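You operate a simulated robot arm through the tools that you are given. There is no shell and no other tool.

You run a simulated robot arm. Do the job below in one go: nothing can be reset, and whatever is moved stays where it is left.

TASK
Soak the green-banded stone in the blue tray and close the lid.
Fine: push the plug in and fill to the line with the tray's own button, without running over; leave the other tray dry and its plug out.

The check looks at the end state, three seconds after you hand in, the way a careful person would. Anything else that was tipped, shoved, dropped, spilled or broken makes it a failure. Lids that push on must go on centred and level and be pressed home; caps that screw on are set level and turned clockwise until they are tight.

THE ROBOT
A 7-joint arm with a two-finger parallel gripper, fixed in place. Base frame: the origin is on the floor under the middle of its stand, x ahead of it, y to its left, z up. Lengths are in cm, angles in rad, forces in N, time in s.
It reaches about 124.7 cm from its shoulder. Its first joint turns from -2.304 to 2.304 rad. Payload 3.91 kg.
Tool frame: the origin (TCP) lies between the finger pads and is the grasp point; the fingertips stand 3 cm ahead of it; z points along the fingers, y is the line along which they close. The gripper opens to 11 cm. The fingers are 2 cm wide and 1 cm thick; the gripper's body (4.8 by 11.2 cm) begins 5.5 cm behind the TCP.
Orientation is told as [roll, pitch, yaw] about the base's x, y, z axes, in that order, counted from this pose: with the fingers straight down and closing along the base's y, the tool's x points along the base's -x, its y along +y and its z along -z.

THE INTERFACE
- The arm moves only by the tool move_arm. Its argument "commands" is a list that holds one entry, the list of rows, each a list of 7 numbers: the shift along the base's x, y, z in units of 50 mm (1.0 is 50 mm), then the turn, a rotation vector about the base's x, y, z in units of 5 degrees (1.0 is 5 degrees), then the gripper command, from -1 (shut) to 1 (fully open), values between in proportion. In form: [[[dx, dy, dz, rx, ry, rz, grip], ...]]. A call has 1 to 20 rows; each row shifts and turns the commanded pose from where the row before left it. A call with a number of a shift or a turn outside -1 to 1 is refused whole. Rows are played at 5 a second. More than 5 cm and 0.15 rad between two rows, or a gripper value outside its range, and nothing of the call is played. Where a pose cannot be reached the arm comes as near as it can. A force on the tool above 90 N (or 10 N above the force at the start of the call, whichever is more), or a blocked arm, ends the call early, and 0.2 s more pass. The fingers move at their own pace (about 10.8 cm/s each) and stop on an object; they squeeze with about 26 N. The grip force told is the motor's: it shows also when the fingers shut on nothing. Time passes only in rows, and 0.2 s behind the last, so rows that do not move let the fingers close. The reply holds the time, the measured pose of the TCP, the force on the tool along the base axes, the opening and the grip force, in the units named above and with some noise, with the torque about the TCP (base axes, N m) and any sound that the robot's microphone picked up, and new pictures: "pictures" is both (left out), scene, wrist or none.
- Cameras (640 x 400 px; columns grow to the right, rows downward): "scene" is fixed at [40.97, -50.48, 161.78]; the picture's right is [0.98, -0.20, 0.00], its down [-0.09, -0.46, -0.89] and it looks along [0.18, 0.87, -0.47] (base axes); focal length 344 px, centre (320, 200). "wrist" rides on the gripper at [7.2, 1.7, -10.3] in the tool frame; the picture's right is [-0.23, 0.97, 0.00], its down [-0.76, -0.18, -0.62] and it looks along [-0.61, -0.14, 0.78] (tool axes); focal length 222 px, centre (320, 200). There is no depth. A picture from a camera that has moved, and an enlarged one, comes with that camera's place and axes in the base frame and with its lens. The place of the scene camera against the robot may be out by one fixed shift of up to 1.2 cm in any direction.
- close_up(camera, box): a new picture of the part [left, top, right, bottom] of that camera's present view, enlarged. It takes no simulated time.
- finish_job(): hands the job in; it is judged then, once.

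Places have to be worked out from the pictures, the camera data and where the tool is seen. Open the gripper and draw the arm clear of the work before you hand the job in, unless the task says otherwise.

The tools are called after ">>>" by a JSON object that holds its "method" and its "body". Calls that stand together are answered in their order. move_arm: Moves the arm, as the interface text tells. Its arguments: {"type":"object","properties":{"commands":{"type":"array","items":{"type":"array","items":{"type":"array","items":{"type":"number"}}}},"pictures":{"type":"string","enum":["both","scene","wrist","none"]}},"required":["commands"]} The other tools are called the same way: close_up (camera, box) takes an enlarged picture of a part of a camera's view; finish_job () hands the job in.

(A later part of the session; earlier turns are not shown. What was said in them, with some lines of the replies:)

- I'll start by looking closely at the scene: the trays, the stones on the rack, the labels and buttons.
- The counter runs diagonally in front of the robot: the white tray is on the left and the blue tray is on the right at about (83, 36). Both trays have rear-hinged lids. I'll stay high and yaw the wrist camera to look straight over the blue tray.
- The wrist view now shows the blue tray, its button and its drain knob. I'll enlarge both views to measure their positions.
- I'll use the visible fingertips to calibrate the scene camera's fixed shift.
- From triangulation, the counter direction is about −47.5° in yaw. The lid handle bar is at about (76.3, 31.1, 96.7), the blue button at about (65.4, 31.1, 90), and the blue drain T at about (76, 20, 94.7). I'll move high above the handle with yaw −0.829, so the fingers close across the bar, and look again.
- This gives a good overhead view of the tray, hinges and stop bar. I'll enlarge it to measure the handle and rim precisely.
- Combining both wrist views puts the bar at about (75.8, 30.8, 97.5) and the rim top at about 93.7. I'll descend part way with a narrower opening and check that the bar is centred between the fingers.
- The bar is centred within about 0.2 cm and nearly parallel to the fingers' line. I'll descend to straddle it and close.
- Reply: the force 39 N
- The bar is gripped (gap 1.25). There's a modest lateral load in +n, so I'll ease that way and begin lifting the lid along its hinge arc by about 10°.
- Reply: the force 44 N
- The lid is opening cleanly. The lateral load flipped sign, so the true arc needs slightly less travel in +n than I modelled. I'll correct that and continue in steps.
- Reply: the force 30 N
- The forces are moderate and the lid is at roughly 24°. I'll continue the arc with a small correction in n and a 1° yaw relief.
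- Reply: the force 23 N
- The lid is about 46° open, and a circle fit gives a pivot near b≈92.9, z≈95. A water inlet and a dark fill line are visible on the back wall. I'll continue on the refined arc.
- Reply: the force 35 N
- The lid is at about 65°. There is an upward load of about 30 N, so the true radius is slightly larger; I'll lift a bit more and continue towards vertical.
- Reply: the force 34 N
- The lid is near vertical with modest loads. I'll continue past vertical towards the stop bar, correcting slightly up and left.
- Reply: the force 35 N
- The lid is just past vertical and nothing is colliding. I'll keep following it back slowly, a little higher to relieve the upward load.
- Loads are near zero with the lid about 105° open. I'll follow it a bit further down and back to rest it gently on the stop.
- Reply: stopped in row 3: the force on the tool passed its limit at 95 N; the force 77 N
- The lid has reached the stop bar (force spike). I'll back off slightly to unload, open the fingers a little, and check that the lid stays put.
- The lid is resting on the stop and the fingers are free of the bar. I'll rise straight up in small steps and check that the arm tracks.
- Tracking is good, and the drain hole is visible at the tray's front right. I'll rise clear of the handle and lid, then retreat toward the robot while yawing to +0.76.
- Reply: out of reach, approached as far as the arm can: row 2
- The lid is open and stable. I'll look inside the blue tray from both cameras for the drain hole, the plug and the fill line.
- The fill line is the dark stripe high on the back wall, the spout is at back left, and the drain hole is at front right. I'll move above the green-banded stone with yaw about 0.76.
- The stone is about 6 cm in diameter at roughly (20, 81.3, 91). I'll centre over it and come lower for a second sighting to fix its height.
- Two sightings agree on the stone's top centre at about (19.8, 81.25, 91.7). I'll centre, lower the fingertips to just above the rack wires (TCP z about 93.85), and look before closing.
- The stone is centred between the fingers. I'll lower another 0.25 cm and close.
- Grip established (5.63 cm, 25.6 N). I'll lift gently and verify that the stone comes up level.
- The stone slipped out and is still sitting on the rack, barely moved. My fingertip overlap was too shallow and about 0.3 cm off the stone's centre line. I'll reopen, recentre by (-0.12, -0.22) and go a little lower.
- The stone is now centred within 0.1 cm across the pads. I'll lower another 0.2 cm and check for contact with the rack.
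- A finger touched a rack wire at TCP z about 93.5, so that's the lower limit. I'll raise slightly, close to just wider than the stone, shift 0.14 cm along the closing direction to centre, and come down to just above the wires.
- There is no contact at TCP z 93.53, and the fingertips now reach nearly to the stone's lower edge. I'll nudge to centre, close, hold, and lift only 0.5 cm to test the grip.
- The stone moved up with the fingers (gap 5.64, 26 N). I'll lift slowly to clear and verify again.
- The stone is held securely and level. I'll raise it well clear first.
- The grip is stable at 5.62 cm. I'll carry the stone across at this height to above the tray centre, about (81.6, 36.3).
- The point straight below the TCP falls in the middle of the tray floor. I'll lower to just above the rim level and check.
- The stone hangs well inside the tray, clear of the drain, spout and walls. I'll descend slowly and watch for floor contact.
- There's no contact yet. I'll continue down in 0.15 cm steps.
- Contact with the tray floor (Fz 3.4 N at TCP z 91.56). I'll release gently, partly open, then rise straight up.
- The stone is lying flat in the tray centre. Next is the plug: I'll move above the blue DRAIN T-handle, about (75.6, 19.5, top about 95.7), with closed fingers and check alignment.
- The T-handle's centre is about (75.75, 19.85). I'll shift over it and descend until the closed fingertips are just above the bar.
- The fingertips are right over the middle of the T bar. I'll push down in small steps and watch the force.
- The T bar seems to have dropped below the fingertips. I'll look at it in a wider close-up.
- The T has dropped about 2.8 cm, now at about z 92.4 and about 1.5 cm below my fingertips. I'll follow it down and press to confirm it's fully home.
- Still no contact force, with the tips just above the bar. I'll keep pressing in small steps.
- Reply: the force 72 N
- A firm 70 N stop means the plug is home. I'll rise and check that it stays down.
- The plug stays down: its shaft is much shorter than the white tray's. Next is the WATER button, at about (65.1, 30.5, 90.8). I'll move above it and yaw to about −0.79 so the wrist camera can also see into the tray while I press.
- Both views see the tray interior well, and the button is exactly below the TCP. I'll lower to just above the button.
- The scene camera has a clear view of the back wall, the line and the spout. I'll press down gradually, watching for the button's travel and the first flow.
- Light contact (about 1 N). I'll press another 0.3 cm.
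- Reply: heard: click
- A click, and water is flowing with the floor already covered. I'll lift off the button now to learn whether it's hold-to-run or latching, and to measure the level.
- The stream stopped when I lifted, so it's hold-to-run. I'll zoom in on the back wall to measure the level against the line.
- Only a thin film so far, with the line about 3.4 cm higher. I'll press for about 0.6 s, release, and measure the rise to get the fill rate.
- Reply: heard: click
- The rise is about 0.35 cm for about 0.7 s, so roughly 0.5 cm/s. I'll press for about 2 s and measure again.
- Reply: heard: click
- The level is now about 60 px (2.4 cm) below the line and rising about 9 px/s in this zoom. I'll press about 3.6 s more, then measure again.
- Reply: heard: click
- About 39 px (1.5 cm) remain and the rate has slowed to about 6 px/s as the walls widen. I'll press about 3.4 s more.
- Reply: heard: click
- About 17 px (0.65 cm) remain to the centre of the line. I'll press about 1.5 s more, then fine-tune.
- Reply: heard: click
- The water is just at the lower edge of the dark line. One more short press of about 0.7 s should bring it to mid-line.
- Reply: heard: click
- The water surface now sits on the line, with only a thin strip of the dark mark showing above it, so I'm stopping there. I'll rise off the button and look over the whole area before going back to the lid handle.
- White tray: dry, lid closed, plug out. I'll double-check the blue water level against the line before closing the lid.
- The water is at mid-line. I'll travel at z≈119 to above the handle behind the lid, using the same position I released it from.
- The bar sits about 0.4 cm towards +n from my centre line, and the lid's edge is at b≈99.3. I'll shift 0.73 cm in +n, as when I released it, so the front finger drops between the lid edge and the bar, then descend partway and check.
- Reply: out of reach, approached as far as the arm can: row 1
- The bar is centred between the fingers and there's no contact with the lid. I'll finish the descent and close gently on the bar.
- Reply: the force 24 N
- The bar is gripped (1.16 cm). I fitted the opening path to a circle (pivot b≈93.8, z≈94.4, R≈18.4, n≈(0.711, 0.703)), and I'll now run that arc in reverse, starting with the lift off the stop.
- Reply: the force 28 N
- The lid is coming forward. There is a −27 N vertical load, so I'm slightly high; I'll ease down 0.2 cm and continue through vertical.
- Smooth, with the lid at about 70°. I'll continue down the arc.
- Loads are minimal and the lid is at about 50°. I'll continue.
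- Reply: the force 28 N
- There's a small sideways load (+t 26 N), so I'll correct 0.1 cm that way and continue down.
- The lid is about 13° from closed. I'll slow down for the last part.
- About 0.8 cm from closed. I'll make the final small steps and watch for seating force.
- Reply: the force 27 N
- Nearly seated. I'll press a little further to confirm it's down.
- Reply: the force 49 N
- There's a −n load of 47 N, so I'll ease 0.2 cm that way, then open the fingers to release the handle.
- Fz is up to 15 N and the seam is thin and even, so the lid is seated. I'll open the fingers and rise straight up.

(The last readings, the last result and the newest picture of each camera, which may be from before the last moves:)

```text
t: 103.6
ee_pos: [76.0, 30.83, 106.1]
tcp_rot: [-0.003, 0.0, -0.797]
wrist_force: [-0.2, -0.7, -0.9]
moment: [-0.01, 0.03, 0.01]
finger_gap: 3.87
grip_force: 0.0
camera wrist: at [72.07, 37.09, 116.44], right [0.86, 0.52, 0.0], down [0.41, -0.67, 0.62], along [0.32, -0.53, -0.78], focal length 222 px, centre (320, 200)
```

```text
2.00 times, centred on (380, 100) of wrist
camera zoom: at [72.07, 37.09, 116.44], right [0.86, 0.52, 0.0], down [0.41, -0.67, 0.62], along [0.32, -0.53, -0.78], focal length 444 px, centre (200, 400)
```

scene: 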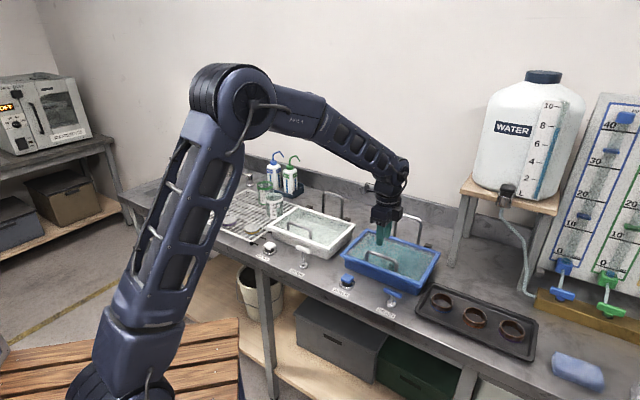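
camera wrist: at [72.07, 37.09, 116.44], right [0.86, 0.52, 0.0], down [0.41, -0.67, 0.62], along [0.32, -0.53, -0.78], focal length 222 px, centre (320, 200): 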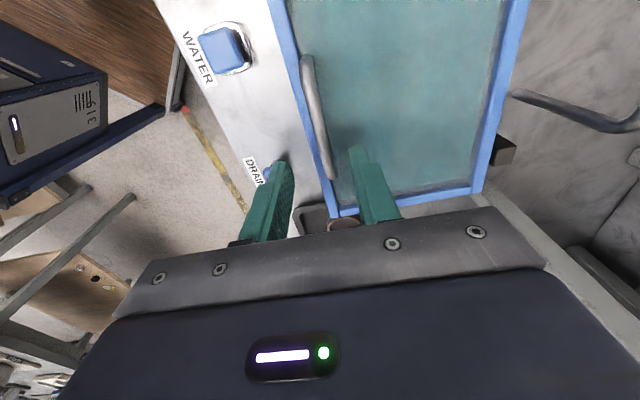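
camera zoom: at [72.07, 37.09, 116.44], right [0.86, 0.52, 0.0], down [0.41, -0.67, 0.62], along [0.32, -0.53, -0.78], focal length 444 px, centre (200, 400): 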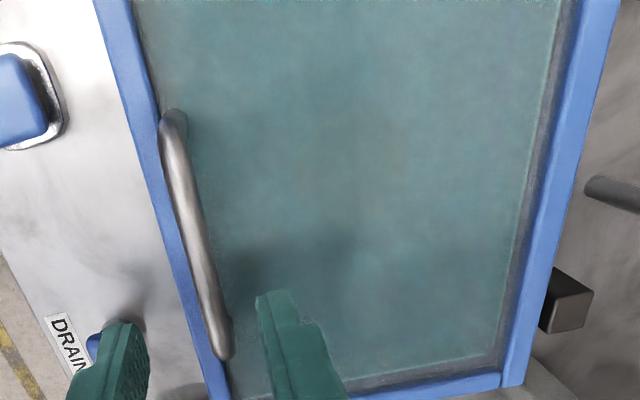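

The lid is closed. I'll compare the seam with the very first close-up using the same crop, and check for drips and the plug.

>>> {"method": "close_up", "body": {"camera": "scene", "box": [330, 220, 450, 295]}}

>>> {"method": "close_up", "body": {"camera": "scene", "box": [330, 260, 450, 335]}}

```text
5.33 times, centred on (390, 258) of scene
camera zoom: at [40.97, -50.48, 161.78], right [0.98, -0.2, 0.0], down [-0.09, -0.46, -0.89], along [0.18, 0.87, -0.47], focal length 1832 px, centre (-53, -107)
```

zoom: 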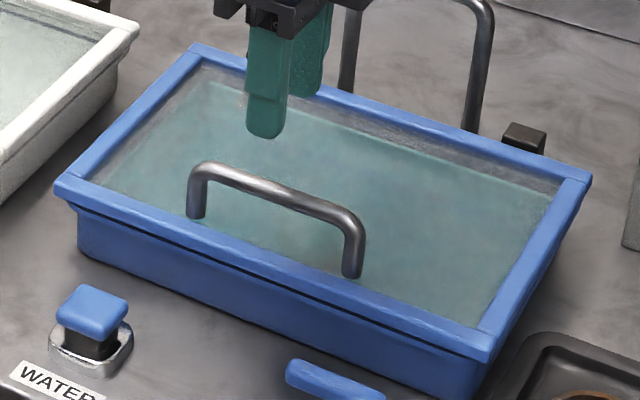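

```text
5.33 times, centred on (390, 298) of scene
camera zoom: at [40.97, -50.48, 161.78], right [0.98, -0.2, 0.0], down [-0.09, -0.46, -0.89], along [0.18, 0.87, -0.47], focal length 1832 px, centre (-53, -320)
```

zoom: 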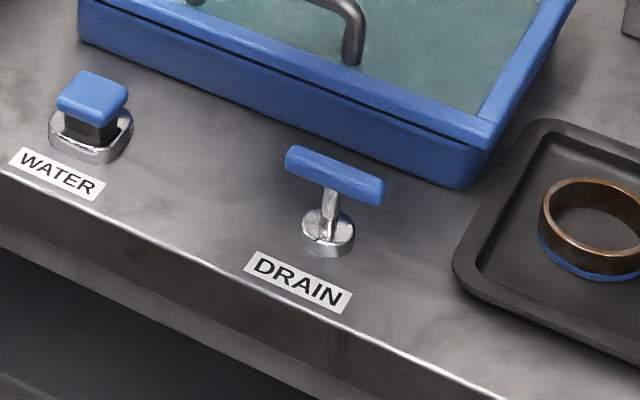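

The lid sits exactly where it started (same corner and handle pixels), the plug is down and the counter is dry. I'll withdraw the arm up and back with the gripper open.

>>> {"method": "move_arm", "body": {"commands": [[[0, 0, 0.6, 0, 0, 0, 0], [0, 0, 0.8, 0, 0, 0, 1], [0, 0, 0.8, 0, 0, 0.5, 1], [-0.4, 0, 0.8, 0, 0, 0.9, 1], [-0.8, 0.05, 0.4, 0, 0, 0.9, 1], [-0.8, 0.1, 0.2, 0, 0, 0.9, 1], [-0.8, 0.2, 0.2, 0, 0, 0.9, 1], [-0.8, 0.3, 0.2, 0, 0, 0.9, 1], [-0.8, 0.3, 0.1, 0, 0, 0.9, 1], [-0.8, 0.3, 0, 0, 0, 0.9, 1], [-0.7, 0.3, 0, 0, 0, 0.9, 1], [0, 0, 0, 0, 0, 0, 1], [0, 0, 0, 0, 0, 0, 1]]], "pictures": "both"}}

>>> {"method": "close_up", "body": {"camera": "scene", "box": [330, 200, 458, 280]}}

>>> {"method": "close_up", "body": {"camera": "scene", "box": [180, 170, 340, 270]}}

>>> {"method": "close_up", "body": {"camera": "scene", "box": [365, 225, 445, 275]}}

```text
t: 106.4
ee_pos: [46.74, 38.44, 126.75]
tcp_rot: [-0.002, 0.0, -0.126]
wrist_force: [0.1, -0.4, 0.5]
moment: [-0.03, 0.01, 0.02]
finger_gap: 10.99
grip_force: 0.0
camera wrist: at [39.73, 41.0, 136.99], right [0.35, 0.94, 0.0], down [0.73, -0.27, 0.62], along [0.58, -0.22, -0.78], focal length 222 px, centre (320, 200)
```

scene: 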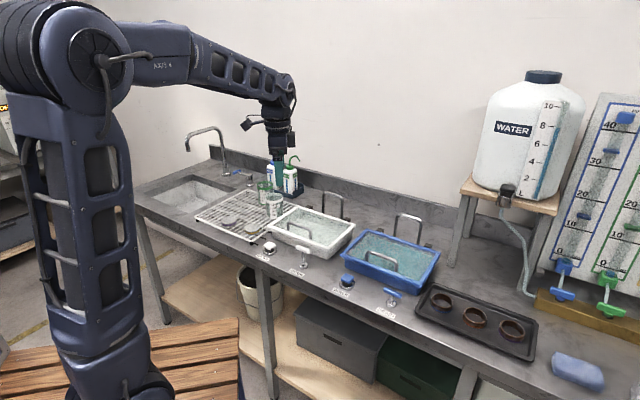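
wrist: 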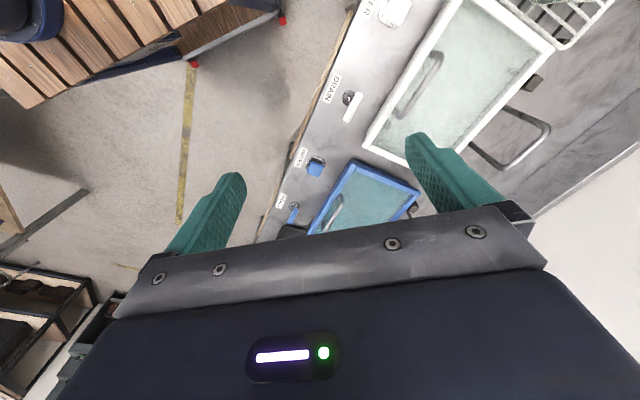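

```text
5.00 times, centred on (394, 240) of scene
camera zoom: at [40.97, -50.48, 161.78], right [0.98, -0.2, 0.0], down [-0.09, -0.46, -0.89], along [0.18, 0.87, -0.47], focal length 1718 px, centre (-50, 0)
```

zoom: 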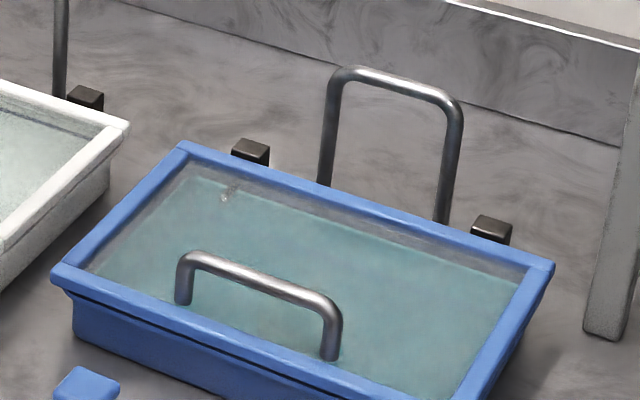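

```text
4.00 times, centred on (260, 220) of scene
camera zoom: at [40.97, -50.48, 161.78], right [0.98, -0.2, 0.0], down [-0.09, -0.46, -0.89], along [0.18, 0.87, -0.47], focal length 1374 px, centre (560, 120)
```

zoom: 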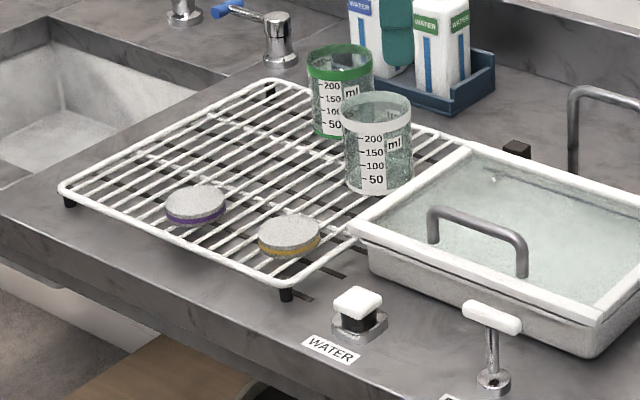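

```text
8.00 times, centred on (405, 250) of scene
camera zoom: at [40.97, -50.48, 161.78], right [0.98, -0.2, 0.0], down [-0.09, -0.46, -0.89], along [0.18, 0.87, -0.47], focal length 2748 px, centre (-360, -200)
```

zoom: 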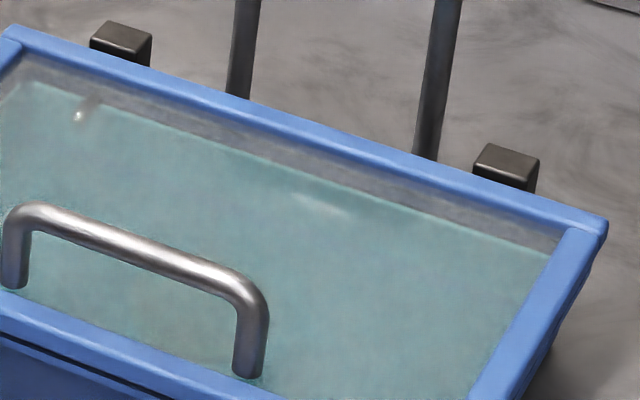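

Everything checks out. The blue lid is closed and level, the water is steady at the line with the stone submerged, and its plug is in. The white tray is dry with its plug out, the rack and other items are undisturbed, and the arm is clear with the gripper open. Handing in.

>>> {"method": "finish_job", "body": {}}

```text
The job is handed in.
```

The green-banded stone is soaking in the blue tray with the lid closed, and I've handed the job in. No result has come back yet.

- **Stone:** it lies flat near the centre of the blue tray, fully under water. My first grip on the rack slipped before it lifted, so I picked it up again. While re-gripping, a fingertip lightly touched a rack wire. The rack and the other two stones did not move.
- **Plug:** the blue tray's drain handle is pushed down to its stop. The water level stayed put afterwards, so it is not leaking.
- **Water:** I filled it with the blue tray's own button until the surface reached about the middle of the line. Nothing ran over.
- **Lid:** it was lowered by its handle all the way down and sits exactly where it was at the start.
- **White tray:** it is dry, with its lid closed and plug out.

The gripper is open and the arm is clear of the work.
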